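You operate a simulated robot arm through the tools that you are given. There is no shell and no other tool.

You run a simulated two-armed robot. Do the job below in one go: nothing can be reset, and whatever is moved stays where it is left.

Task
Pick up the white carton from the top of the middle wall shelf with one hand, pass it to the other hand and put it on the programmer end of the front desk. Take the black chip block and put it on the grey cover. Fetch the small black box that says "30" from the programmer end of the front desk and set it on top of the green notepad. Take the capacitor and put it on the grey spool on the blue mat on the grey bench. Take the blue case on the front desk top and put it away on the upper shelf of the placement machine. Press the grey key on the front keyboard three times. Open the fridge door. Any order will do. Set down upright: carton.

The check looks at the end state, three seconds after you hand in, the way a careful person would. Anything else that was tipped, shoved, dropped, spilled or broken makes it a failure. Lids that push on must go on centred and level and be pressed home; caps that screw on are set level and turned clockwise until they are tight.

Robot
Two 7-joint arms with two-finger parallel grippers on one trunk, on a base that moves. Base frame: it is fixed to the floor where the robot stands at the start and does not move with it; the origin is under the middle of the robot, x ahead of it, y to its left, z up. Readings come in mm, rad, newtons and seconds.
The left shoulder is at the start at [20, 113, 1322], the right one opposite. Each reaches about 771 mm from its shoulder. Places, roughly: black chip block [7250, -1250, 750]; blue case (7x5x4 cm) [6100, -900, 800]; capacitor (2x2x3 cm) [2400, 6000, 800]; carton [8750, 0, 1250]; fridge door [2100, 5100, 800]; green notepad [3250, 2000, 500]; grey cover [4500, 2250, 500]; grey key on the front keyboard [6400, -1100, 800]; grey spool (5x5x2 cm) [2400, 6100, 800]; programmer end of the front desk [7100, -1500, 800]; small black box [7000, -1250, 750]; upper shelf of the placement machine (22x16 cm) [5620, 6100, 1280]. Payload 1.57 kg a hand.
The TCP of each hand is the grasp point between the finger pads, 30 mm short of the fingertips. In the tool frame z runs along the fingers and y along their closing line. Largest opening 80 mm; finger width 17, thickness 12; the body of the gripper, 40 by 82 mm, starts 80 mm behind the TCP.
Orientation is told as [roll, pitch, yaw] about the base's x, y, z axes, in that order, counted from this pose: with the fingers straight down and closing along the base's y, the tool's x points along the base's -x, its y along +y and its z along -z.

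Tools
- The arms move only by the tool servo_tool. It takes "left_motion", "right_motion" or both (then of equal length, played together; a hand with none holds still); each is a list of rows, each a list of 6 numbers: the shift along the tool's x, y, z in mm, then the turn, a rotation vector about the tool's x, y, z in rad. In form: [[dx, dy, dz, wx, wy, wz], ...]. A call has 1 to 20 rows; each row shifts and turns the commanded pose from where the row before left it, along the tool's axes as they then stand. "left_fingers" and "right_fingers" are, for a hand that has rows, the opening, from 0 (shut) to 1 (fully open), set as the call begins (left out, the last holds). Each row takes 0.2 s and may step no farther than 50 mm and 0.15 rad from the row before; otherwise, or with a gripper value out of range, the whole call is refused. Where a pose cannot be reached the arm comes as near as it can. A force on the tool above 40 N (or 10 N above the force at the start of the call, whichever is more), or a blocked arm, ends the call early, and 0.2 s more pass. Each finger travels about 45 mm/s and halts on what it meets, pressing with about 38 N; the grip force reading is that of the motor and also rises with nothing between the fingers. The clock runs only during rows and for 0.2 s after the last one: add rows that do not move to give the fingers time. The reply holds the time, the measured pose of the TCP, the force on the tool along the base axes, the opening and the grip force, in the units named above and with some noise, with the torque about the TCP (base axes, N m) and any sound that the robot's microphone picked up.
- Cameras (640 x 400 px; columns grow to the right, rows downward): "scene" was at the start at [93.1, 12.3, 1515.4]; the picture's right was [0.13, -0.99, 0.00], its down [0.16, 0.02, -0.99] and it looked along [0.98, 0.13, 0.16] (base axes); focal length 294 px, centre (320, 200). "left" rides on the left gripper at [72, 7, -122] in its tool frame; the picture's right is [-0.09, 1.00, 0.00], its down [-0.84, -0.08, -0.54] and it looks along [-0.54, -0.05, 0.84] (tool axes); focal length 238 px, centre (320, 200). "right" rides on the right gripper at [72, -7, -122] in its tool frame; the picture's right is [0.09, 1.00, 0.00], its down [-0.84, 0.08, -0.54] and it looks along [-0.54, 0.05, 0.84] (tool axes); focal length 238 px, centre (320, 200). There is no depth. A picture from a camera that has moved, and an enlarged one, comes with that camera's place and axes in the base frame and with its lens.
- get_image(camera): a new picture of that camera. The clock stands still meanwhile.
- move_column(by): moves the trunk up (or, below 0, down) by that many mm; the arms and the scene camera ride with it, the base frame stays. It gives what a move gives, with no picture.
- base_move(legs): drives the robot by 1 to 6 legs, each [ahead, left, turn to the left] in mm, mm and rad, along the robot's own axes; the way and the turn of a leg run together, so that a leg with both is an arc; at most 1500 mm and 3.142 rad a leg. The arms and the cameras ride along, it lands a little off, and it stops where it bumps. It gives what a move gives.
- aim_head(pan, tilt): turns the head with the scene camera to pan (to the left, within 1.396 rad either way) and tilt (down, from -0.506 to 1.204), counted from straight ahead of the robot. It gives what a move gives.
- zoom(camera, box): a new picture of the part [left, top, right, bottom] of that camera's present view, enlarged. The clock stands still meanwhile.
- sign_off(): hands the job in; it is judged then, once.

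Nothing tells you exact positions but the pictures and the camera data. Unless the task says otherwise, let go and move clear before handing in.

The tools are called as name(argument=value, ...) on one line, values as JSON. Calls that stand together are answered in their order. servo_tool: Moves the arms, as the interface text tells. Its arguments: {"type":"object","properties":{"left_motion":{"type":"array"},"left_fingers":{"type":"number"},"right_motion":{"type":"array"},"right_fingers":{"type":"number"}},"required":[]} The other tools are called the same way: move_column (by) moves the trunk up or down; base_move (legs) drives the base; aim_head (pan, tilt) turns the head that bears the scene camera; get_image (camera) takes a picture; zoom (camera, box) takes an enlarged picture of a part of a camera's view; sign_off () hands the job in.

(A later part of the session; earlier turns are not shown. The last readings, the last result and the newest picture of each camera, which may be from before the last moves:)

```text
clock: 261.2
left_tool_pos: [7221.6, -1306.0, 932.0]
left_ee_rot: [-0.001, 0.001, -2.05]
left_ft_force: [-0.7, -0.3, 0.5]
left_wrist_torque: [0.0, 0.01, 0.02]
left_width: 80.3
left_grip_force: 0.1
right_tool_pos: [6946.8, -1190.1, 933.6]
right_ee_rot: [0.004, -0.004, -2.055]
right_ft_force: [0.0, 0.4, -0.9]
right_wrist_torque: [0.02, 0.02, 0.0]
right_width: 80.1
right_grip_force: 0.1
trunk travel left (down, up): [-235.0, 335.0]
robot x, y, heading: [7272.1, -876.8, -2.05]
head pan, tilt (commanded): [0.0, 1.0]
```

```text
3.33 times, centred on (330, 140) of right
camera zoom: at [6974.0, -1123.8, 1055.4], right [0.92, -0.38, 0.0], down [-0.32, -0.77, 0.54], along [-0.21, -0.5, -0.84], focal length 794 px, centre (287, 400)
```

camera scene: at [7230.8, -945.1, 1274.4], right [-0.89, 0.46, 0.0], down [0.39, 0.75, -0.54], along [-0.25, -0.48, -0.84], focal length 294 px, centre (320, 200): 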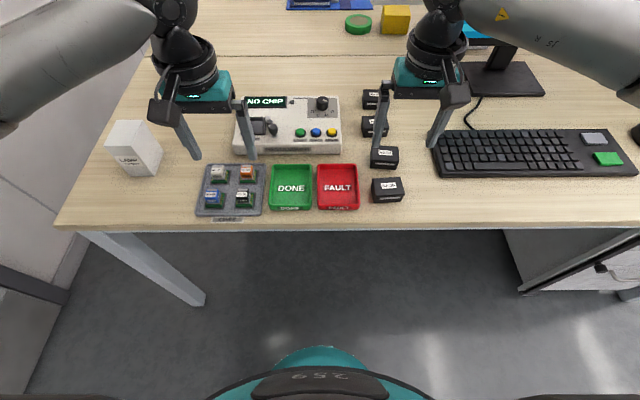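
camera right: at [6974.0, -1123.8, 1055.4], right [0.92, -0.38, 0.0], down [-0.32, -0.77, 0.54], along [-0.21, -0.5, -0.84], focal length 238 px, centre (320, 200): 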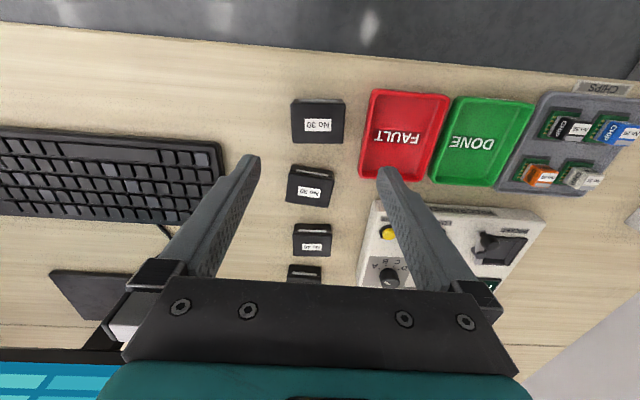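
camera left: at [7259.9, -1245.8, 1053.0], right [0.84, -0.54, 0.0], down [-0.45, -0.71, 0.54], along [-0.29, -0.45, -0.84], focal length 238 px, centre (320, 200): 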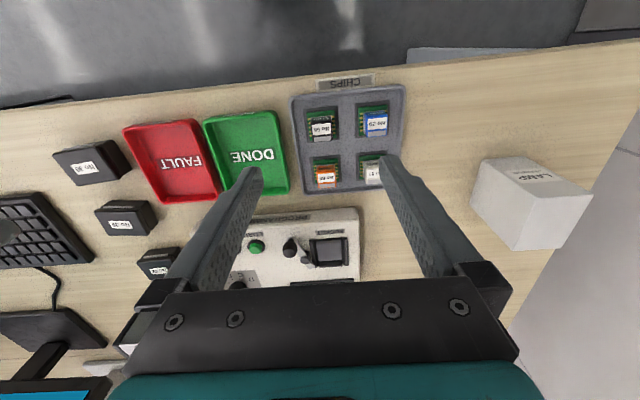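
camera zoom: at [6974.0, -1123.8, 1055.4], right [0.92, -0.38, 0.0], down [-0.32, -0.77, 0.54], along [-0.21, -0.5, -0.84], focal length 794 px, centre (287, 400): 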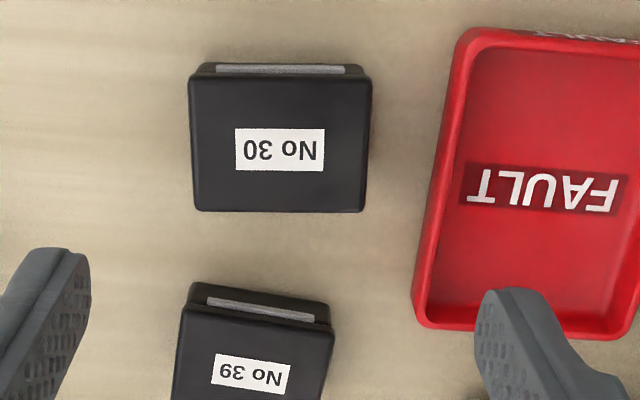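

Both labels read right: left hand over "No 56" black chip, right hand over "No 30". I correct small offsets, narrow the openings, and go lower.

servo_tool(left_motion=[[-4.5, 1, 15, 0, 0, 0], [-4.5, 1, 25, 0, 0, 0], [0, 0, 30, 0, 0, 0], [0, 0, 0, 0, 0, 0], [0, 0, 0, 0, 0, 0]], left_fingers=0.5, right_motion=[[0, -1.2, 25, 0, 0, 0], [-0.3, -1.3, 25, 0, 0, 0], [0, 0, 30, 0, 0, 0], [0, 0, 0, 0, 0, 0], [0, 0, 0, 0, 0, 0]], right_fingers=0.88)

zoom(camera="left", box=[240, 60, 400, 190])

zoom(camera="right", box=[230, 70, 410, 210])

zoom(camera="scene", box=[180, 120, 420, 230])

```text
clock: 262.4
left_tool_pos: [7217.8, -1314.3, 862.6]
left_ee_rot: [-0.002, 0.0, -2.05]
left_ft_force: [0.1, 0.1, 0.0]
left_wrist_torque: [-0.01, -0.03, 0.02]
left_width: 40.2
left_grip_force: 0.1
right_tool_pos: [6944.5, -1190.3, 853.0]
right_ee_rot: [0.005, -0.002, -2.053]
right_ft_force: [0.7, 0.2, -0.2]
right_wrist_torque: [0.02, -0.01, 0.03]
right_width: 70.5
right_grip_force: 0.2
trunk travel left (down, up): [-235.0, 335.0]
robot x, y, heading: [7267.9, -879.0, -2.051]
head pan, tilt (commanded): [0.0, 1.0]
```

```text
3.08 times, centred on (320, 125) of left
camera zoom: at [7256.6, -1254.8, 983.3], right [0.84, -0.54, 0.0], down [-0.45, -0.71, 0.54], along [-0.29, -0.45, -0.84], focal length 733 px, centre (320, 431)
```

zoom: 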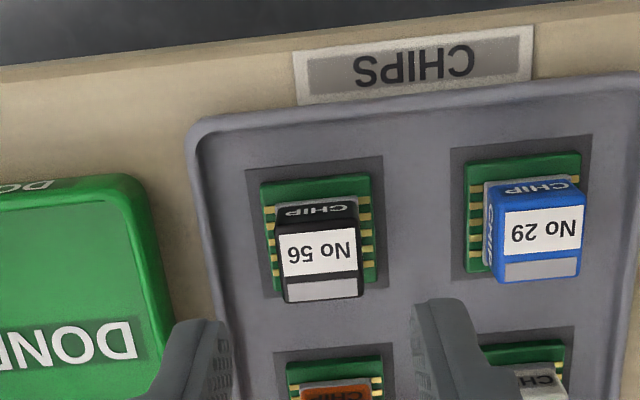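

```text
2.86 times, centred on (320, 140) of right
camera zoom: at [6971.6, -1123.3, 974.8], right [0.92, -0.38, 0.0], down [-0.32, -0.78, 0.54], along [-0.21, -0.5, -0.84], focal length 681 px, centre (320, 371)
```

zoom: 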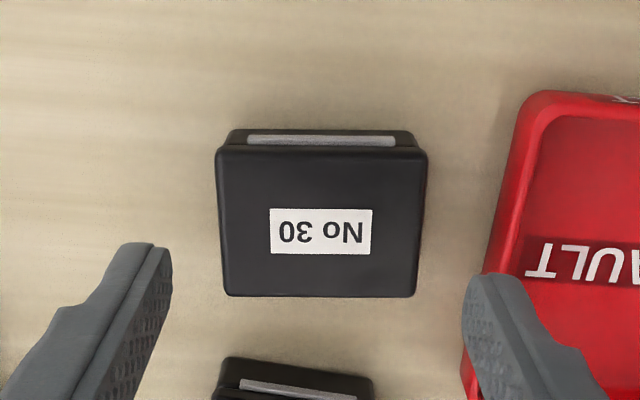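

```text
2.67 times, centred on (300, 175) of scene
camera zoom: at [7230.9, -945.1, 1274.4], right [-0.89, 0.46, 0.0], down [0.39, 0.75, -0.54], along [-0.25, -0.48, -0.84], focal length 784 px, centre (373, 267)
```

zoom: 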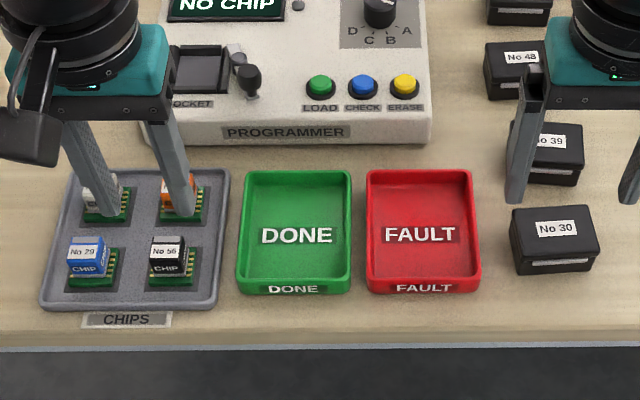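

Both are well centred. I descend to grasp height on both sides.

servo_tool(left_motion=[[0, 0.5, 25, 0, 0, 0], [0, 0, 20, 0, 0, 0], [0, 0, 10, 0, 0, 0], [0, 0, 5, 0, 0, 0], [0, 0, 0, 0, 0, 0]], right_motion=[[1.5, 0, 25, 0, 0, 0], [0, 0, 20, 0, 0, 0], [0, 0, 10, 0, 0, 0], [0, 0, 4, 0, 0, 0], [0, 0, 0, 0, 0, 0]])

get_image(camera="left")

get_image(camera="right")

zoom(camera="scene", box=[180, 120, 420, 230])

```text
clock: 263.6
left_tool_pos: [7218.5, -1315.2, 802.9]
left_ee_rot: [-0.002, 0.001, -2.05]
left_ft_force: [0.5, -0.5, -0.2]
left_wrist_torque: [0.0, -0.01, 0.02]
left_width: 40.2
left_grip_force: 0.1
right_tool_pos: [6946.0, -1188.6, 793.8]
right_ee_rot: [0.004, -0.003, -2.051]
right_ft_force: [-0.6, -0.5, -0.8]
right_wrist_torque: [-0.05, 0.0, -0.02]
right_width: 70.6
right_grip_force: 0.0
trunk travel left (down, up): [-235.0, 335.0]
robot x, y, heading: [7267.6, -878.4, -2.051]
head pan, tilt (commanded): [0.0, 1.0]
```

```text
taken
camera left: at [7256.8, -1255.6, 923.8], right [0.84, -0.54, 0.0], down [-0.45, -0.71, 0.54], along [-0.29, -0.45, -0.84], focal length 238 px, centre (320, 200)
```

left: 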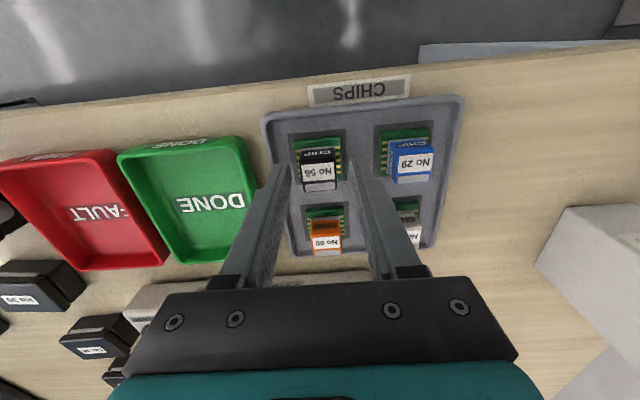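

```text
taken
camera right: at [6973.0, -1121.9, 915.7], right [0.92, -0.38, 0.0], down [-0.32, -0.78, 0.54], along [-0.21, -0.5, -0.84], focal length 238 px, centre (320, 200)
```

right: 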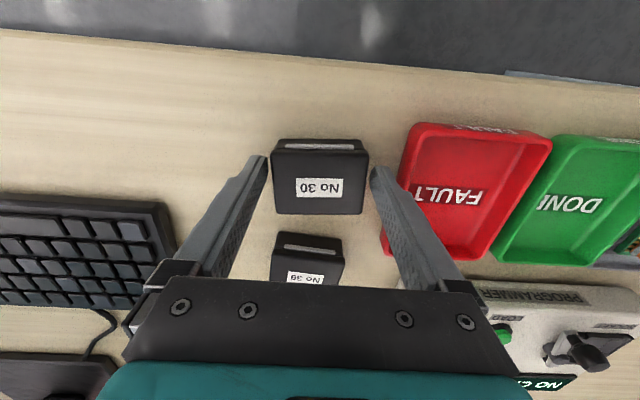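

```text
2.67 times, centred on (300, 175) of scene
camera zoom: at [7230.8, -945.1, 1274.4], right [-0.89, 0.46, 0.0], down [0.39, 0.75, -0.54], along [-0.25, -0.48, -0.84], focal length 784 px, centre (373, 267)
```

zoom: 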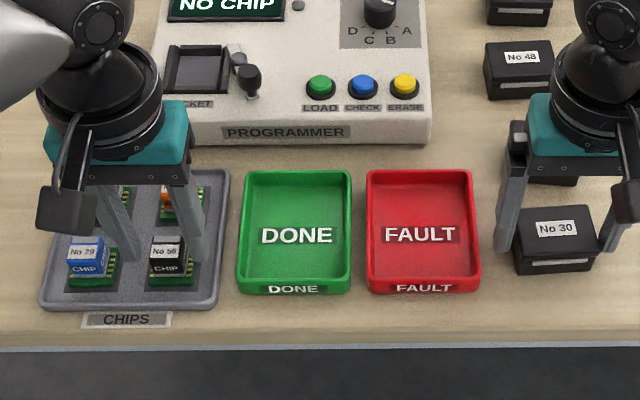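

Both objects sit between the fingers. I close both hands.

servo_tool(left_motion=[[0, 0, 2, 0, 0, 0], [0, 0, 0, 0, 0, 0], [0, 0, 0, 0, 0, 0], [0, 0, 0, 0, 0, 0], [0, 0, 0, 0, 0, 0]], left_fingers=0.15, right_motion=[[0, 0, 0, 0, 0, 0], [0, 0, 0, 0, 0, 0], [0, 0, 0, 0, 0, 0], [0, 0, 0, 0, 0, 0], [0, 0, 0, 0, 0, 0]], right_fingers=0.6)

get_image(camera="left")

get_image(camera="right")

```text
clock: 264.8
left_tool_pos: [7217.8, -1315.4, 800.8]
left_ee_rot: [-0.001, 0.0, -2.049]
left_ft_force: [0.4, -0.5, 5.0]
left_wrist_torque: [-0.01, -0.03, -0.03]
left_width: 22.7
left_grip_force: 35.0
right_tool_pos: [6946.7, -1188.8, 794.8]
right_ee_rot: [0.004, -0.004, -2.054]
right_ft_force: [0.0, -0.7, -0.1]
right_wrist_torque: [0.01, -0.01, -0.05]
right_width: 60.0
right_grip_force: 38.6
trunk travel left (down, up): [-235.0, 335.0]
robot x, y, heading: [7269.7, -877.3, -2.058]
head pan, tilt (commanded): [0.0, 1.0]
```

```text
taken
camera left: at [7256.7, -1255.4, 922.3], right [0.84, -0.54, 0.0], down [-0.45, -0.71, 0.54], along [-0.29, -0.46, -0.84], focal length 238 px, centre (320, 200)
```

left: 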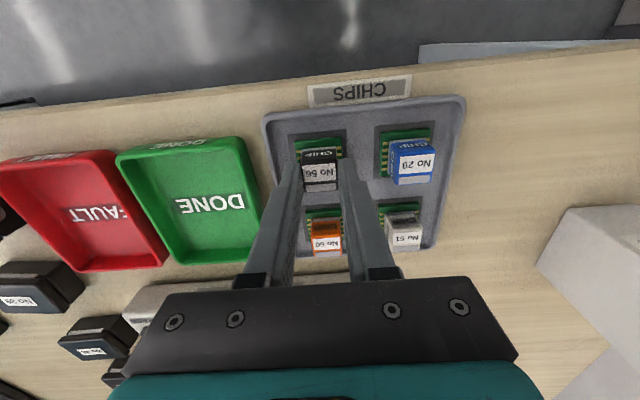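

```text
taken
camera right: at [6973.0, -1121.8, 916.0], right [0.92, -0.38, 0.0], down [-0.32, -0.77, 0.55], along [-0.21, -0.5, -0.84], focal length 238 px, centre (320, 200)
```

right: 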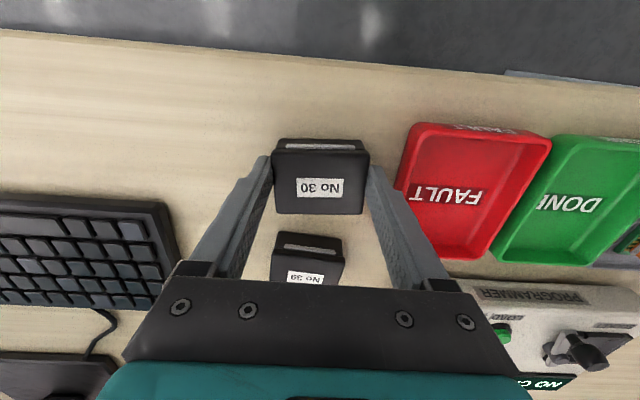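

Grips are firm (22.7 mm and 60 mm). I lift both slowly and check what comes along.

servo_tool(left_motion=[[0, 0, -5, 0, 0, 0], [0, 0, -15, 0, 0, 0], [0, 0, -20, 0, 0, 0], [0, 0, -20, 0, 0, 0], [0, 0, 0, 0, 0, 0]], right_motion=[[0, 0, -5, 0, 0, 0], [0, 0, -15, 0, 0, 0], [0, 0, -20, 0, 0, 0], [0, 0, -20, 0, 0, 0], [0, 0, 0, 0, 0, 0]])

get_image(camera="left")

get_image(camera="right")

zoom(camera="scene", box=[180, 100, 420, 230])

```text
clock: 266.0
left_tool_pos: [7216.8, -1315.5, 861.1]
left_ee_rot: [-0.002, 0.001, -2.052]
left_ft_force: [1.0, 0.6, -0.3]
left_wrist_torque: [0.0, -0.05, 0.01]
left_width: 22.8
left_grip_force: 35.1
right_tool_pos: [6945.9, -1189.0, 854.7]
right_ee_rot: [0.003, -0.005, -2.056]
right_ft_force: [-0.2, -0.8, -1.3]
right_wrist_torque: [0.03, 0.0, 0.04]
right_width: 60.2
right_grip_force: 37.9
trunk travel left (down, up): [-235.0, 335.0]
robot x, y, heading: [7267.4, -875.2, -2.052]
head pan, tilt (commanded): [0.0, 1.0]
```

```text
taken
camera left: at [7256.4, -1256.1, 982.7], right [0.84, -0.54, 0.0], down [-0.45, -0.71, 0.54], along [-0.29, -0.45, -0.84], focal length 238 px, centre (320, 200)
```

left: 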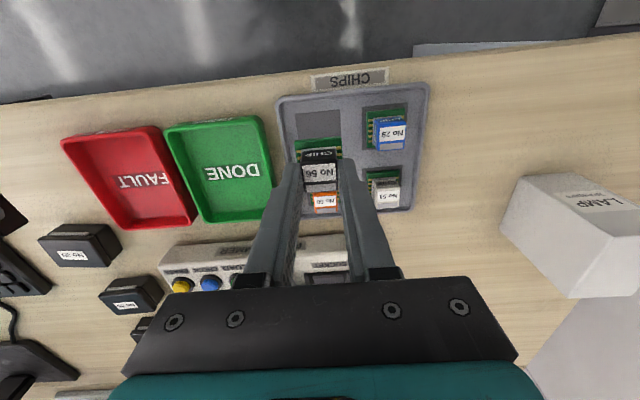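

```text
taken
camera right: at [6972.4, -1121.7, 976.4], right [0.92, -0.38, 0.0], down [-0.32, -0.77, 0.54], along [-0.21, -0.5, -0.84], focal length 238 px, centre (320, 200)
```

right: 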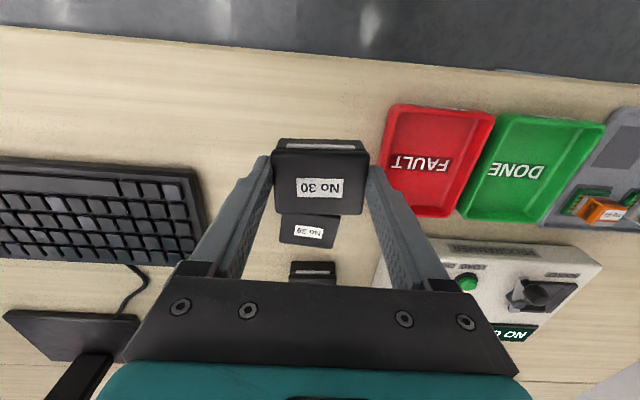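

```text
2.67 times, centred on (300, 165) of scene
camera zoom: at [7230.8, -945.2, 1274.4], right [-0.89, 0.46, 0.0], down [0.39, 0.75, -0.54], along [-0.25, -0.48, -0.84], focal length 784 px, centre (373, 293)
```

zoom: 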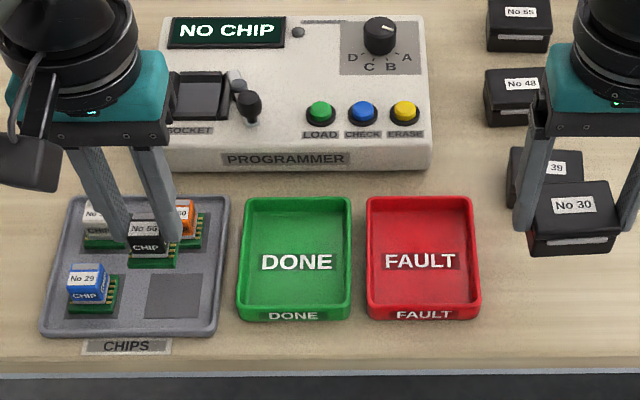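

Both came cleanly, chip with its green board. I raise both hands and back away from the desk, then strafe along the aisle to the dark box with the grey cover.

servo_tool(left_motion=[[0, 0, -45, 0, 0, 0], [0, 0, -45, 0, 0, 0], [0, 0, -45, 0, 0, 0], [0, 0, -45, 0, 0, 0], [0, 0, -45, 0, 0, 0], [0, 0, -45, 0, 0, 0], [0, 0, -45, 0, 0, 0], [0, 0, -45, 0, 0, 0]], right_motion=[[0, 0, -45, 0, 0, 0], [0, 0, -45, 0, 0, 0], [0, 0, -45, 0, 0, 0], [0, 0, -45, 0, 0, 0], [0, 0, -45, 0, 0, 0], [0, 0, -45, 0, 0, 0], [0, 0, -45, 0, 0, 0], [0, 0, -45, 0, 0, 0]])

base_move(legs=[[-1200, -400, 0], [-984, -1000, 0], [0, -1300, 0]])

aim_head(pan=-0.8, tilt=0.6)

get_image(camera="scene")

```text
clock: 267.8
left_tool_pos: [7218.8, -1316.9, 1222.1]
left_ee_rot: [-0.005, 0.0, -2.05]
left_ft_force: [0.0, -0.5, -0.8]
left_wrist_torque: [0.01, 0.04, 0.01]
left_width: 23.1
left_grip_force: 35.6
right_tool_pos: [6946.0, -1187.6, 1215.0]
right_ee_rot: [0.002, -0.004, -2.054]
right_ft_force: [0.0, 0.5, -1.5]
right_wrist_torque: [-0.01, 0.04, -0.01]
right_width: 59.9
right_grip_force: 37.9
trunk travel left (down, up): [-235.0, 335.0]
robot x, y, heading: [7268.3, -874.5, -2.051]
head pan, tilt (commanded): [0.0, 1.0]
```

```text
clock: 286.9
left_tool_pos: [5790.0, 1829.4, 1221.7]
left_ee_rot: [0.0, 0.001, -2.036]
left_ft_force: [0.2, 0.3, -0.9]
left_wrist_torque: [0.0, 0.0, -0.01]
left_width: 22.8
left_grip_force: 35.4
right_tool_pos: [5515.1, 1953.2, 1215.0]
right_ee_rot: [0.003, -0.004, -2.039]
right_ft_force: [-0.1, -0.3, -0.1]
right_wrist_torque: [0.01, 0.01, 0.01]
right_width: 59.1
right_grip_force: 38.1
trunk travel left (down, up): [-235.0, 335.0]
robot x, y, heading: [5836.3, 2268.0, -2.035]
head pan, tilt (commanded): [0.0, 1.0]
```

```text
clock: 288.0
left_tool_pos: [5789.1, 1828.5, 1221.2]
left_ee_rot: [-0.001, 0.002, -2.034]
left_ft_force: [-0.1, 0.0, -0.1]
left_wrist_torque: [0.03, 0.01, -0.01]
left_width: 23.1
left_grip_force: 35.2
right_tool_pos: [5515.4, 1954.3, 1214.3]
right_ee_rot: [0.004, -0.002, -2.039]
right_ft_force: [-0.5, 0.1, -0.7]
right_wrist_torque: [0.02, -0.01, -0.03]
right_width: 58.8
right_grip_force: 38.2
trunk travel left (down, up): [-235.0, 335.0]
robot x, y, heading: [5836.4, 2274.2, -2.04]
head pan, tilt (commanded): [-0.799, 0.6]
```

```text
taken
camera scene: at [5744.2, 2236.6, 1306.4], right [-0.3, 0.95, 0.0], down [0.54, 0.17, -0.82], along [-0.79, -0.25, -0.57], focal length 294 px, centre (320, 200)
```

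scene: 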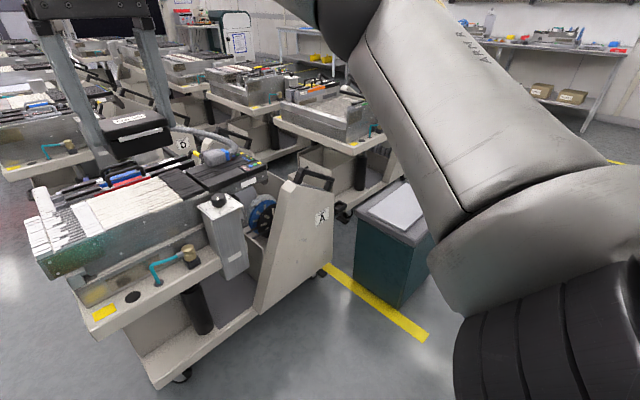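

I see the dark box with the grey cover on its top ahead to the right, beside a cart. I continue strafing to stand in front of it.

base_move(legs=[[0, -1130, 0]])

aim_head(pan=0.0, tilt=0.9)

get_image(camera="scene")

get_image(camera="left")

get_image(camera="right")

```text
clock: 293.8
left_tool_pos: [4773.8, 2341.3, 1221.2]
left_ee_rot: [-0.002, 0.0, -2.037]
left_ft_force: [0.1, 1.0, -0.2]
left_wrist_torque: [0.02, 0.01, 0.03]
left_width: 23.1
left_grip_force: 35.7
right_tool_pos: [4499.2, 2466.0, 1215.2]
right_ee_rot: [0.004, -0.004, -2.041]
right_ft_force: [-0.3, -0.5, -1.4]
right_wrist_torque: [-0.03, 0.0, -0.01]
right_width: 58.9
right_grip_force: 37.5
trunk travel left (down, up): [-235.0, 335.0]
robot x, y, heading: [4821.5, 2780.1, -2.039]
head pan, tilt (commanded): [-0.799, 0.6]
```

```text
clock: 294.9
left_tool_pos: [4773.2, 2341.4, 1222.0]
left_ee_rot: [-0.002, 0.002, -2.036]
left_ft_force: [0.5, 0.1, -0.6]
left_wrist_torque: [0.02, 0.02, 0.03]
left_width: 22.6
left_grip_force: 35.3
right_tool_pos: [4499.9, 2465.7, 1214.8]
right_ee_rot: [0.004, -0.003, -2.042]
right_ft_force: [0.2, 0.0, -0.3]
right_wrist_torque: [-0.01, 0.01, 0.01]
right_width: 58.9
right_grip_force: 37.8
trunk travel left (down, up): [-235.0, 335.0]
robot x, y, heading: [4815.4, 2781.9, -2.035]
head pan, tilt (commanded): [0.0, 0.901]
```

```text
taken
camera scene: at [4779.1, 2707.2, 1281.6], right [-0.89, 0.45, 0.0], down [0.35, 0.7, -0.62], along [-0.28, -0.55, -0.78], focal length 294 px, centre (320, 200)
```

scene: 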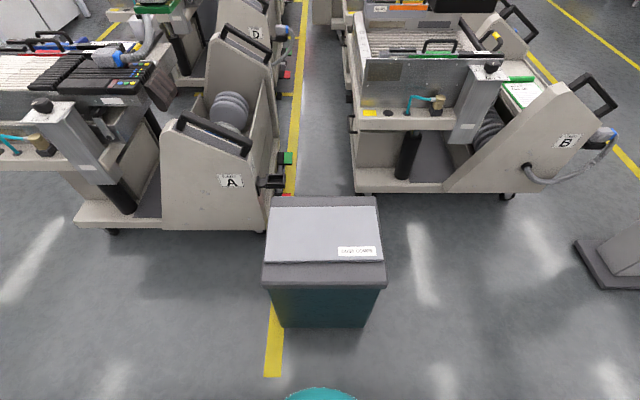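

```text
taken
camera left: at [4811.5, 2401.1, 1342.7], right [0.85, -0.53, 0.0], down [-0.44, -0.71, 0.54], along [-0.29, -0.46, -0.84], focal length 238 px, centre (320, 200)
```

left: 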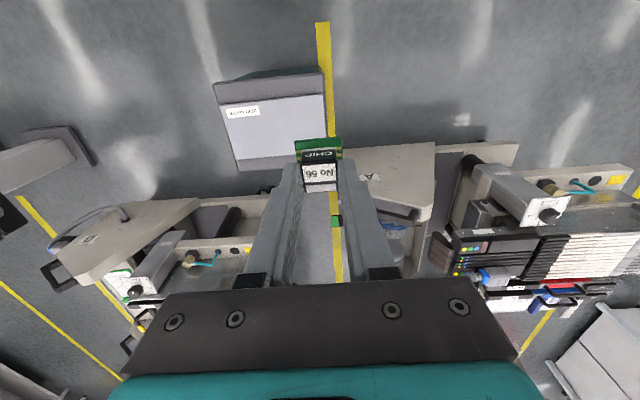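

```text
taken
camera right: at [4526.0, 2533.0, 1335.7], right [0.93, -0.37, 0.0], down [-0.31, -0.78, 0.54], along [-0.2, -0.51, -0.84], focal length 238 px, centre (320, 200)
```

right: 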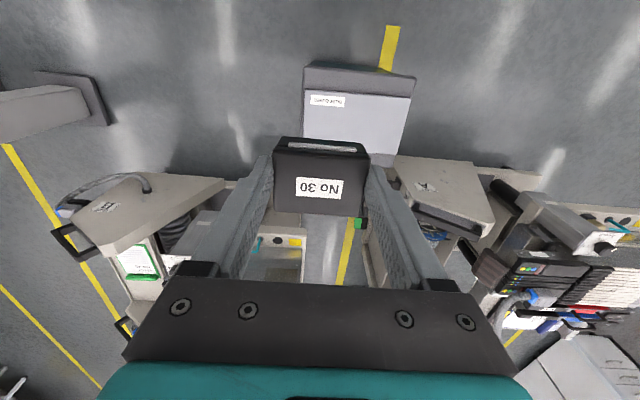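

zoom(camera="scene", box=[230, 170, 410, 340])

zoom(camera="scene", box=[440, 40, 620, 180])

zoom(camera="right", box=[280, 40, 440, 160])

```text
2.35 times, centred on (320, 255) of scene
camera zoom: at [4779.1, 2707.2, 1281.6], right [-0.89, 0.45, 0.0], down [0.35, 0.7, -0.62], along [-0.28, -0.55, -0.78], focal length 692 px, centre (320, 71)
```

zoom: 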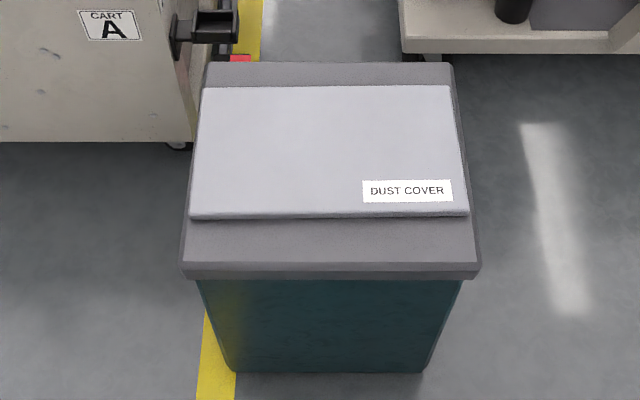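

```text
2.86 times, centred on (530, 110) of scene
camera zoom: at [4779.1, 2707.2, 1281.6], right [-0.89, 0.45, 0.0], down [0.35, 0.7, -0.62], along [-0.28, -0.55, -0.78], focal length 840 px, centre (-280, 457)
```

zoom: 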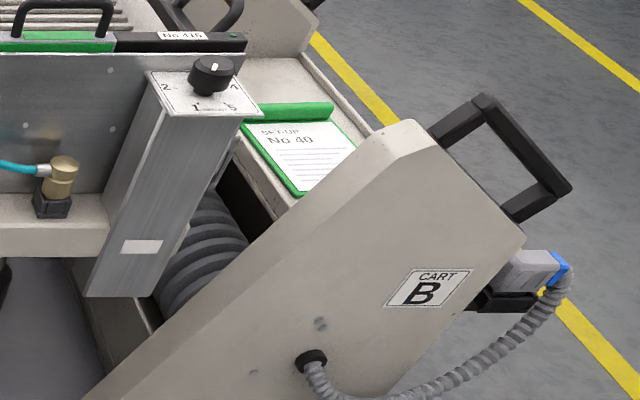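

```text
3.33 times, centred on (360, 100) of right
camera zoom: at [4526.0, 2533.0, 1335.7], right [0.93, -0.37, 0.0], down [-0.31, -0.78, 0.54], along [-0.2, -0.51, -0.84], focal length 794 px, centre (187, 533)
```

zoom: 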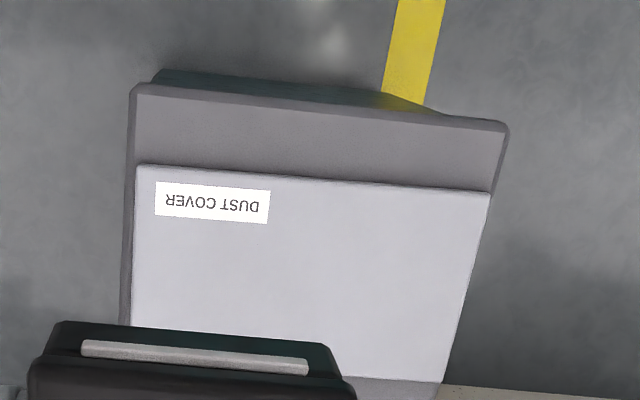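

The light-grey "DUST COVER" lies on the bin, centre about (4547, 2270), z≈497. I lower the trunk fully and move in 130 mm so the left arm can reach down to it.

move_column(by=-225)

base_move(legs=[[130, 0, 0]])

get_image(camera="scene")

get_image(camera="left")

```text
clock: 297.3
left_tool_pos: [4773.9, 2340.1, 996.4]
left_ee_rot: [-0.001, -0.001, -2.036]
left_ft_force: [0.1, -0.2, -0.4]
left_wrist_torque: [-0.02, 0.0, 0.02]
left_width: 22.9
left_grip_force: 35.6
right_tool_pos: [4499.7, 2464.8, 990.6]
right_ee_rot: [0.005, -0.003, -2.04]
right_ft_force: [-0.5, 0.4, -0.8]
right_wrist_torque: [0.02, 0.01, 0.02]
right_width: 58.9
right_grip_force: 38.3
trunk travel left (down, up): [-10.0, 560.0]
robot x, y, heading: [4818.1, 2780.0, -2.039]
head pan, tilt (commanded): [0.0, 0.901]
```

```text
clock: 298.6
left_tool_pos: [4714.3, 2223.3, 996.0]
left_ee_rot: [-0.001, 0.002, -2.036]
left_ft_force: [0.3, -0.3, -0.5]
left_wrist_torque: [-0.04, 0.01, -0.02]
left_width: 22.9
left_grip_force: 34.9
right_tool_pos: [4441.8, 2348.9, 989.9]
right_ee_rot: [0.003, -0.004, -2.039]
right_ft_force: [-0.2, 0.6, -0.6]
right_wrist_torque: [-0.01, 0.01, 0.01]
right_width: 59.0
right_grip_force: 37.7
trunk travel left (down, up): [-10.0, 560.0]
robot x, y, heading: [4763.8, 2666.8, -2.046]
head pan, tilt (commanded): [0.0, 0.901]
```

```text
taken
camera scene: at [4720.4, 2590.8, 1056.6], right [-0.89, 0.45, 0.0], down [0.35, 0.7, -0.62], along [-0.28, -0.55, -0.78], focal length 294 px, centre (320, 200)
```

scene: 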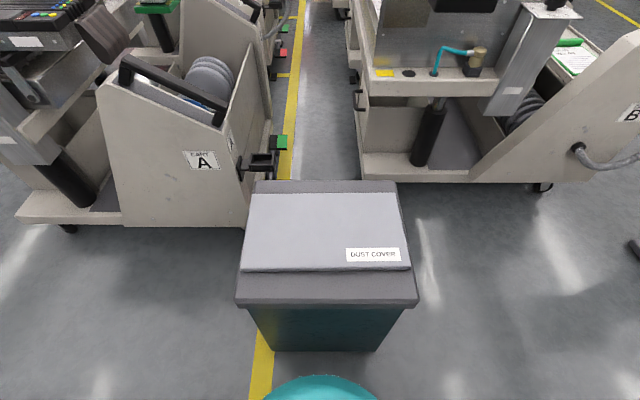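

```text
taken
camera left: at [4752.7, 2284.7, 1117.7], right [0.85, -0.53, 0.0], down [-0.44, -0.71, 0.54], along [-0.29, -0.46, -0.84], focal length 238 px, centre (320, 200)
```

left: 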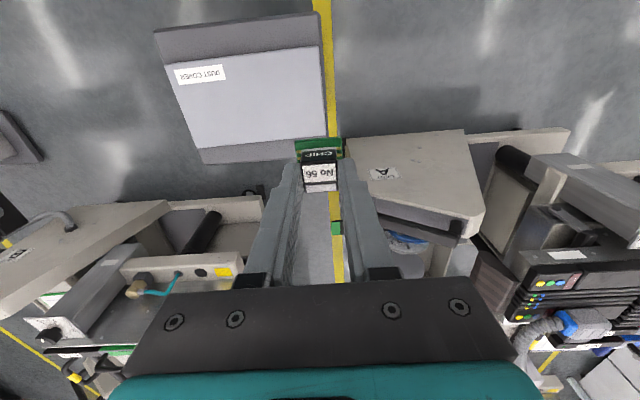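

servo_tool(right_motion=[[0, -25, 0, 0, 0, 0], [0, -25, 0, 0, 0, 0], [0, -25, 0, 0, 0, 0], [0, -25, 0, 0, 0, 0]])

servo_tool(left_motion=[[-3.4, -15.4, 42, 0, 0, 0], [-3.4, -15.4, 42, 0, 0, 0], [-3.4, -15.4, 42, 0, 0, 0], [-3.4, -15.4, 42, 0, 0, 0], [-3.4, -15.4, 42, 0, 0, 0], [-3.4, -15.3, 42, 0, 0, 0], [-3.4, -15.3, 42, 0, 0, 0], [-3.4, -15.3, 42, 0, 0, 0], [-3.4, -15.3, 42, 0, 0, 0], [-3.4, -15.3, 42, 0, 0, 0], [0, 0, 0, 0, 0, 0]])

get_image(camera="scene")

get_image(camera="left")

```text
clock: 299.6
left_tool_pos: [4715.2, 2225.0, 996.4]
left_ee_rot: [-0.002, 0.0, -2.036]
left_ft_force: [0.0, -0.4, -0.4]
left_wrist_torque: [0.01, 0.04, -0.02]
left_width: 22.7
left_grip_force: 35.3
right_tool_pos: [4352.6, 2393.8, 989.8]
right_ee_rot: [0.004, -0.003, -2.039]
right_ft_force: [-0.1, 0.6, -0.2]
right_wrist_torque: [0.02, 0.0, 0.02]
right_width: 59.2
right_grip_force: 37.9
trunk travel left (down, up): [-10.0, 560.0]
robot x, y, heading: [4765.0, 2667.3, -2.043]
head pan, tilt (commanded): [0.0, 0.901]
```

```text
clock: 302.0
left_tool_pos: [4561.2, 2263.6, 576.3]
left_ee_rot: [-0.001, 0.0, -2.037]
left_ft_force: [0.5, 0.8, -0.7]
left_wrist_torque: [-0.01, 0.03, -0.01]
left_width: 22.9
left_grip_force: 35.2
right_tool_pos: [4352.2, 2393.7, 989.4]
right_ee_rot: [0.003, -0.004, -2.04]
right_ft_force: [0.3, -0.3, -0.3]
right_wrist_torque: [0.02, -0.05, 0.01]
right_width: 59.2
right_grip_force: 38.0
trunk travel left (down, up): [-10.0, 560.0]
robot x, y, heading: [4757.2, 2661.4, -2.038]
head pan, tilt (commanded): [0.0, 0.901]
```

```text
taken
camera scene: at [4720.4, 2590.9, 1056.6], right [-0.89, 0.45, 0.0], down [0.35, 0.7, -0.62], along [-0.28, -0.55, -0.78], focal length 294 px, centre (320, 200)
```

scene: 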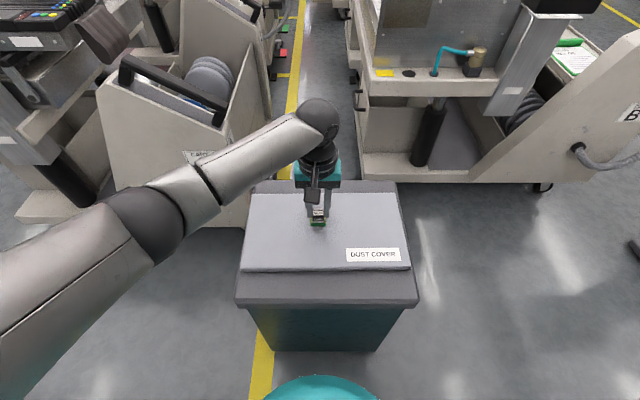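

```text
taken
camera left: at [4599.3, 2323.9, 698.0], right [0.85, -0.53, 0.0], down [-0.44, -0.71, 0.54], along [-0.29, -0.46, -0.84], focal length 238 px, centre (320, 200)
```

left: 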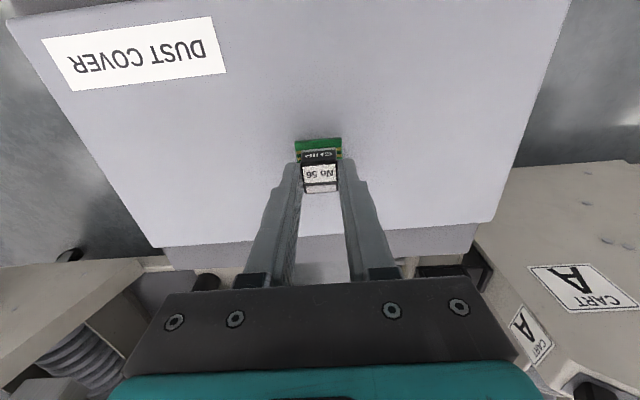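

servo_tool(left_motion=[[0, 0, 15, 0, 0, 0], [0, 0, 12, 0, 0, 0], [0, 0, 0, 0, 0, 0]])

zoom(camera="scene", box=[260, 150, 380, 250])

servo_tool(left_motion=[[0, 0, 3, 0, 0, 0], [0, 0, 0, 0, 0, 0]])

servo_tool(left_motion=[[0, 0, 3, 0, 0, 0], [0, 0, 0, 0, 0, 0]])

```text
clock: 302.8
left_tool_pos: [4561.9, 2261.8, 554.0]
left_ee_rot: [-0.005, -0.009, -2.037]
left_ft_force: [1.4, -4.0, 32.8]
left_wrist_torque: [-0.22, -0.14, 0.0]
left_width: 22.8
left_grip_force: 35.1
right_tool_pos: [4353.0, 2394.3, 989.3]
right_ee_rot: [0.004, -0.006, -2.042]
right_ft_force: [-0.6, 0.1, -0.1]
right_wrist_torque: [0.02, 0.0, 0.0]
right_width: 58.9
right_grip_force: 38.3
trunk travel left (down, up): [-10.0, 560.0]
robot x, y, heading: [4760.6, 2666.9, -2.039]
head pan, tilt (commanded): [0.0, 0.901]
```

```text
4.00 times, centred on (320, 200) of scene
camera zoom: at [4721.3, 2592.2, 1057.0], right [-0.89, 0.45, 0.0], down [0.35, 0.7, -0.62], along [-0.28, -0.56, -0.78], focal length 1176 px, centre (320, 200)
```

zoom: 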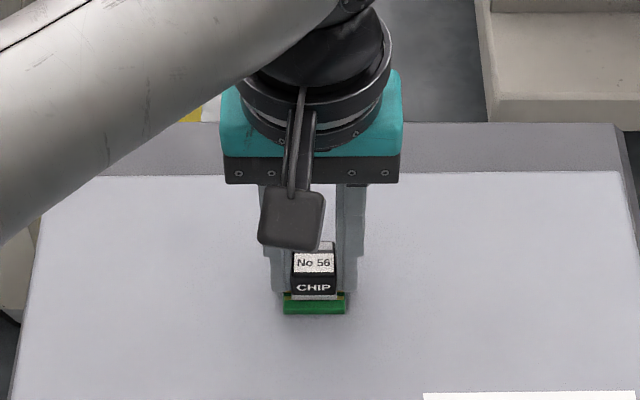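

```text
clock: 303.2
left_tool_pos: [4558.2, 2261.0, 553.8]
left_ee_rot: [-0.005, -0.011, -2.039]
left_ft_force: [1.1, 1.1, 10.5]
left_wrist_torque: [0.02, -0.24, 0.01]
left_width: 23.2
left_grip_force: 35.0
right_tool_pos: [4352.5, 2394.1, 988.5]
right_ee_rot: [0.003, -0.004, -2.04]
right_ft_force: [0.7, 0.3, -0.9]
right_wrist_torque: [0.03, 0.05, 0.0]
right_width: 59.0
right_grip_force: 38.1
trunk travel left (down, up): [-10.0, 560.0]
robot x, y, heading: [4761.9, 2668.1, -2.043]
head pan, tilt (commanded): [0.0, 0.901]
stopped in row 1 (left hand): the force on the tool passed its limit at 45 N (the readings are from after the stop); the commanded pose is now the measured one
```

```text
clock: 303.8
left_tool_pos: [4558.7, 2261.1, 553.8]
left_ee_rot: [-0.007, -0.016, -2.04]
left_ft_force: [6.0, 3.0, 39.4]
left_wrist_torque: [0.28, -0.61, 0.01]
left_width: 22.8
left_grip_force: 35.5
right_tool_pos: [4352.9, 2395.5, 990.9]
right_ee_rot: [0.003, -0.005, -2.04]
right_ft_force: [0.5, 0.2, -1.0]
right_wrist_torque: [0.02, 0.02, 0.02]
right_width: 59.0
right_grip_force: 38.2
trunk travel left (down, up): [-10.0, 560.0]
robot x, y, heading: [4760.6, 2666.7, -2.039]
head pan, tilt (commanded): [0.0, 0.901]
```

Contact came earlier than expected (cover top ≈515 mm). I ease off to relieve the pressure before releasing.

servo_tool(left_motion=[[0, 0, -3, 0, 0, 0], [0, 0, 0, 0, 0, 0]])

zoom(camera="scene", box=[230, 150, 420, 290])

```text
clock: 304.4
left_tool_pos: [4558.6, 2260.8, 553.1]
left_ee_rot: [-0.008, -0.014, -2.038]
left_ft_force: [-3.8, -3.7, 21.2]
left_wrist_torque: [-0.02, -0.07, -0.01]
left_width: 22.9
left_grip_force: 35.4
right_tool_pos: [4351.9, 2394.5, 989.7]
right_ee_rot: [0.003, -0.005, -2.04]
right_ft_force: [-0.1, 0.5, -0.6]
right_wrist_torque: [0.01, 0.03, -0.01]
right_width: 58.9
right_grip_force: 37.9
trunk travel left (down, up): [-10.0, 560.0]
robot x, y, heading: [4758.0, 2666.9, -2.043]
head pan, tilt (commanded): [0.0, 0.901]
```

```text
2.86 times, centred on (325, 220) of scene
camera zoom: at [4720.7, 2591.7, 1056.6], right [-0.89, 0.45, 0.0], down [0.35, 0.7, -0.62], along [-0.28, -0.56, -0.78], focal length 840 px, centre (306, 143)
```

zoom: 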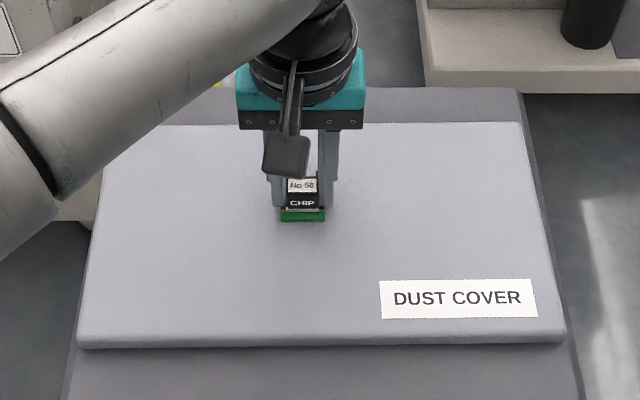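

servo_tool(left_motion=[[0, 0, -2, 0, 0, 0], [0, 0, 0, 0, 0, 0]])

servo_tool(left_motion=[[0, 0, -1, 0, 0, 0], [0, 0, 0, 0, 0, 0]])

```text
clock: 305.0
left_tool_pos: [4559.9, 2261.4, 554.0]
left_ee_rot: [-0.004, -0.009, -2.039]
left_ft_force: [-3.0, -1.8, 11.2]
left_wrist_torque: [-0.19, 0.07, -0.02]
left_width: 22.8
left_grip_force: 35.1
right_tool_pos: [4352.1, 2393.8, 988.3]
right_ee_rot: [0.004, -0.003, -2.04]
right_ft_force: [0.6, -0.7, -0.1]
right_wrist_torque: [0.03, 0.01, -0.01]
right_width: 59.0
right_grip_force: 37.6
trunk travel left (down, up): [-10.0, 560.0]
robot x, y, heading: [4758.7, 2666.7, -2.034]
head pan, tilt (commanded): [0.0, 0.901]
```

```text
clock: 305.6
left_tool_pos: [4560.9, 2261.2, 554.2]
left_ee_rot: [-0.004, -0.005, -2.036]
left_ft_force: [-0.6, -0.1, 2.9]
left_wrist_torque: [-0.04, 0.05, -0.05]
left_width: 22.8
left_grip_force: 35.5
right_tool_pos: [4352.9, 2395.2, 990.3]
right_ee_rot: [0.003, -0.003, -2.04]
right_ft_force: [0.3, -0.5, -0.8]
right_wrist_torque: [-0.01, -0.04, 0.0]
right_width: 59.2
right_grip_force: 37.9
trunk travel left (down, up): [-10.0, 560.0]
robot x, y, heading: [4757.6, 2663.6, -2.038]
head pan, tilt (commanded): [0.0, 0.901]
```

The pressure is now about 3 N with the chip resting on the cover. I open the left hand and rise.

servo_tool(left_motion=[[0, 0, 0, 0, 0, 0], [0, 0, 0, 0, 0, 0], [0, 0, 0, 0, 0, 0]], left_fingers=0.55)

servo_tool(left_motion=[[0, 0, -15, 0, 0, 0], [0, 0, -30, 0, 0, 0], [0, 0, -40, 0, 0, 0], [0, 0, -40, 0, 0, 0], [0, 0, -40, 0, 0, 0], [0, 0, -40, 0, 0, 0], [0, 0, -40, 0, 0, 0], [0, 0, -40, 0, 0, 0], [0, 0, -40, 0, 0, 0]])

get_image(camera="scene")

zoom(camera="scene", box=[230, 170, 420, 290])

```text
clock: 306.4
left_tool_pos: [4559.7, 2261.7, 554.5]
left_ee_rot: [-0.002, -0.008, -2.035]
left_ft_force: [0.6, 0.5, 1.1]
left_wrist_torque: [-0.03, -0.01, -0.02]
left_width: 44.1
left_grip_force: 0.0
right_tool_pos: [4352.5, 2394.5, 989.2]
right_ee_rot: [0.003, -0.003, -2.041]
right_ft_force: [0.6, 0.6, 0.1]
right_wrist_torque: [-0.01, -0.01, 0.01]
right_width: 59.3
right_grip_force: 38.1
trunk travel left (down, up): [-10.0, 560.0]
robot x, y, heading: [4757.9, 2667.0, -2.035]
head pan, tilt (commanded): [0.0, 0.901]
```

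```text
clock: 308.4
left_tool_pos: [4563.2, 2262.8, 880.4]
left_ee_rot: [-0.005, -0.006, -2.037]
left_ft_force: [0.2, 1.1, 0.4]
left_wrist_torque: [-0.01, -0.02, -0.01]
left_width: 43.9
left_grip_force: 0.1
right_tool_pos: [4353.1, 2394.5, 989.5]
right_ee_rot: [0.005, -0.003, -2.041]
right_ft_force: [0.4, -1.0, -0.5]
right_wrist_torque: [0.01, -0.01, 0.04]
right_width: 59.1
right_grip_force: 37.9
trunk travel left (down, up): [-10.0, 560.0]
robot x, y, heading: [4761.8, 2665.5, -2.043]
head pan, tilt (commanded): [0.0, 0.901]
```

```text
taken
camera scene: at [4720.5, 2591.0, 1056.6], right [-0.89, 0.45, 0.0], down [0.35, 0.7, -0.62], along [-0.28, -0.55, -0.78], focal length 294 px, centre (320, 200)
```

scene: 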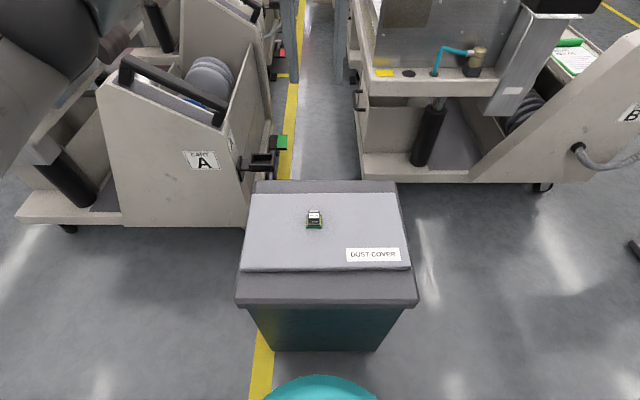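

```text
3.33 times, centred on (325, 230) of scene
camera zoom: at [4720.5, 2591.0, 1056.6], right [-0.89, 0.45, 0.0], down [0.35, 0.7, -0.62], along [-0.28, -0.55, -0.78], focal length 980 px, centre (303, 100)
```

zoom: 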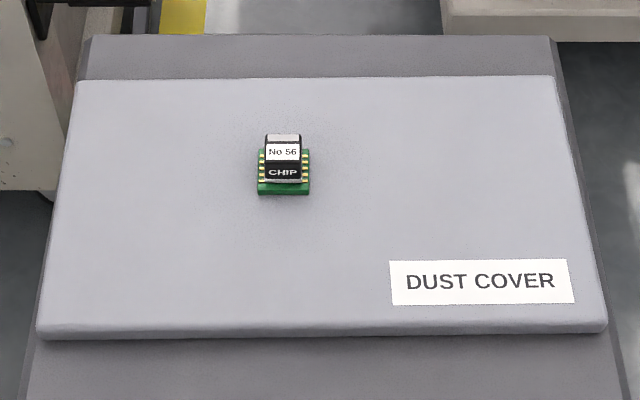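

The chip sits squarely on the dust cover. Next I carry box "No 30" around to the lane side of cart B where the green notepad lies.

servo_tool(left_motion=[[20, 20, -40, 0, 0, 0], [20, 30, -40, 0, 0, 0], [20, 30, -40, 0, 0, 0], [0, 30, 0, 0, 0, 0]])

base_move(legs=[[-350, 0, 0], [0, -1300, 0], [0, -1260, 0]])

aim_head(pan=0.0, tilt=0.5)

get_image(camera="scene")

```text
refused: row 2 steps farther than a row can; nothing moved
```

```text
clock: 322.8
left_tool_pos: [2436.1, 3725.8, 880.5]
left_ee_rot: [-0.006, -0.008, -2.036]
left_ft_force: [0.5, -0.8, 0.2]
left_wrist_torque: [0.02, 0.01, 0.01]
left_width: 44.0
left_grip_force: 0.0
right_tool_pos: [2225.6, 3858.2, 989.5]
right_ee_rot: [0.002, -0.002, -2.04]
right_ft_force: [-0.3, -0.1, -1.6]
right_wrist_torque: [-0.01, -0.02, -0.03]
right_width: 59.0
right_grip_force: 38.0
trunk travel left (down, up): [-10.0, 560.0]
robot x, y, heading: [2635.1, 4127.6, -2.037]
head pan, tilt (commanded): [0.0, 0.901]
```

```text
clock: 323.6
left_tool_pos: [2436.0, 3725.4, 879.3]
left_ee_rot: [-0.005, -0.008, -2.035]
left_ft_force: [0.0, 0.6, 0.0]
left_wrist_torque: [-0.03, -0.01, -0.01]
left_width: 44.0
left_grip_force: 0.1
right_tool_pos: [2225.2, 3857.5, 988.4]
right_ee_rot: [0.001, -0.003, -2.041]
right_ft_force: [0.4, 0.0, 0.3]
right_wrist_torque: [0.06, 0.02, -0.01]
right_width: 59.2
right_grip_force: 37.7
trunk travel left (down, up): [-10.0, 560.0]
robot x, y, heading: [2632.8, 4127.7, -2.04]
head pan, tilt (commanded): [0.0, 0.499]
```

```text
taken
camera scene: at [2586.8, 4040.6, 1090.4], right [-0.89, 0.45, 0.0], down [0.22, 0.43, -0.88], along [-0.4, -0.78, -0.48], focal length 294 px, centre (320, 200)
```

scene: 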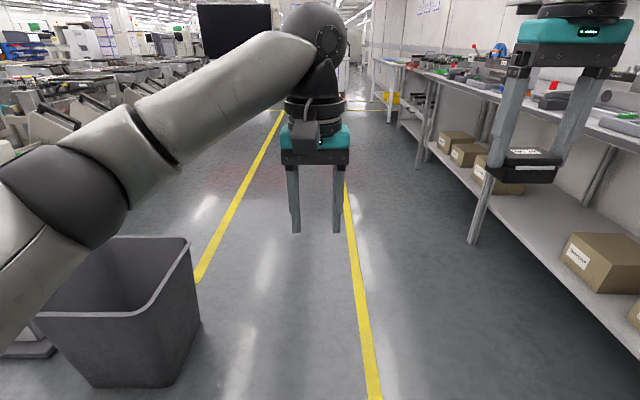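

servo_tool(left_motion=[[20, 15, -40, 0, 0, 0], [20, 15, -40, 0, 0, 0], [20, 15, -40, 0, 0, 0], [0, 30, 0, 0, 0, 0]])

base_move(legs=[[1400, 0, 0], [170, 0, 0], [0, 0, 1.57]])

aim_head(pan=0.0, tilt=0.5)

get_image(camera="scene")

```text
clock: 324.6
left_tool_pos: [2530.7, 3747.2, 999.2]
left_ee_rot: [-0.006, -0.008, -2.04]
left_ft_force: [-0.7, -0.7, -0.2]
left_wrist_torque: [0.0, 0.03, 0.01]
left_width: 43.9
left_grip_force: 0.1
right_tool_pos: [2226.5, 3856.8, 988.3]
right_ee_rot: [0.003, -0.004, -2.041]
right_ft_force: [-0.1, -0.1, -0.2]
right_wrist_torque: [-0.05, -0.02, 0.03]
right_width: 59.0
right_grip_force: 37.8
trunk travel left (down, up): [-10.0, 560.0]
robot x, y, heading: [2633.5, 4132.3, -2.04]
head pan, tilt (commanded): [0.0, 0.499]
```

```text
clock: 336.4
left_tool_pos: [2310.8, 2634.4, 998.3]
left_ee_rot: [-0.006, -0.007, -0.485]
left_ft_force: [0.3, 0.1, 0.5]
left_wrist_torque: [0.02, 0.01, 0.0]
left_width: 44.0
left_grip_force: 0.0
right_tool_pos: [2194.7, 2332.4, 989.3]
right_ee_rot: [0.005, -0.003, -0.486]
right_ft_force: [-0.2, -0.3, -0.8]
right_wrist_torque: [0.01, 0.0, -0.02]
right_width: 59.1
right_grip_force: 37.8
trunk travel left (down, up): [-10.0, 560.0]
robot x, y, heading: [1931.2, 2743.7, -0.485]
head pan, tilt (commanded): [0.0, 0.499]
```

```text
clock: 337.0
left_tool_pos: [2310.1, 2634.5, 998.4]
left_ee_rot: [-0.007, -0.008, -0.485]
left_ft_force: [0.1, 0.0, 0.1]
left_wrist_torque: [0.01, 0.0, 0.0]
left_width: 44.2
left_grip_force: 0.0
right_tool_pos: [2194.7, 2332.0, 989.2]
right_ee_rot: [0.003, -0.002, -0.485]
right_ft_force: [0.8, -0.1, -0.6]
right_wrist_torque: [-0.01, -0.02, 0.0]
right_width: 58.9
right_grip_force: 38.2
trunk travel left (down, up): [-10.0, 560.0]
robot x, y, heading: [1931.8, 2744.7, -0.478]
head pan, tilt (commanded): [0.0, 0.499]
```

```text
taken
camera scene: at [2018.1, 2699.2, 1090.5], right [-0.47, -0.88, 0.0], down [-0.42, 0.22, -0.88], along [0.78, -0.41, -0.48], focal length 294 px, centre (320, 200)
```

scene: 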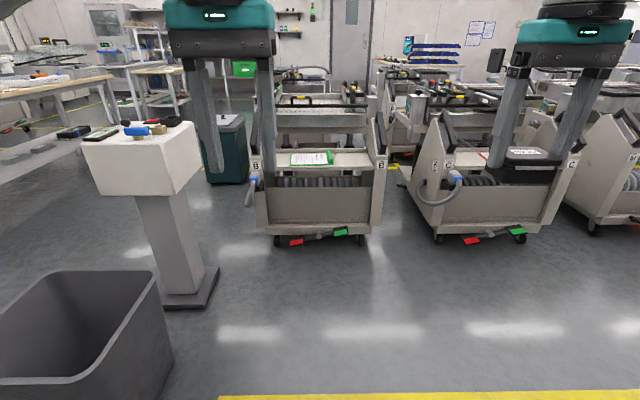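

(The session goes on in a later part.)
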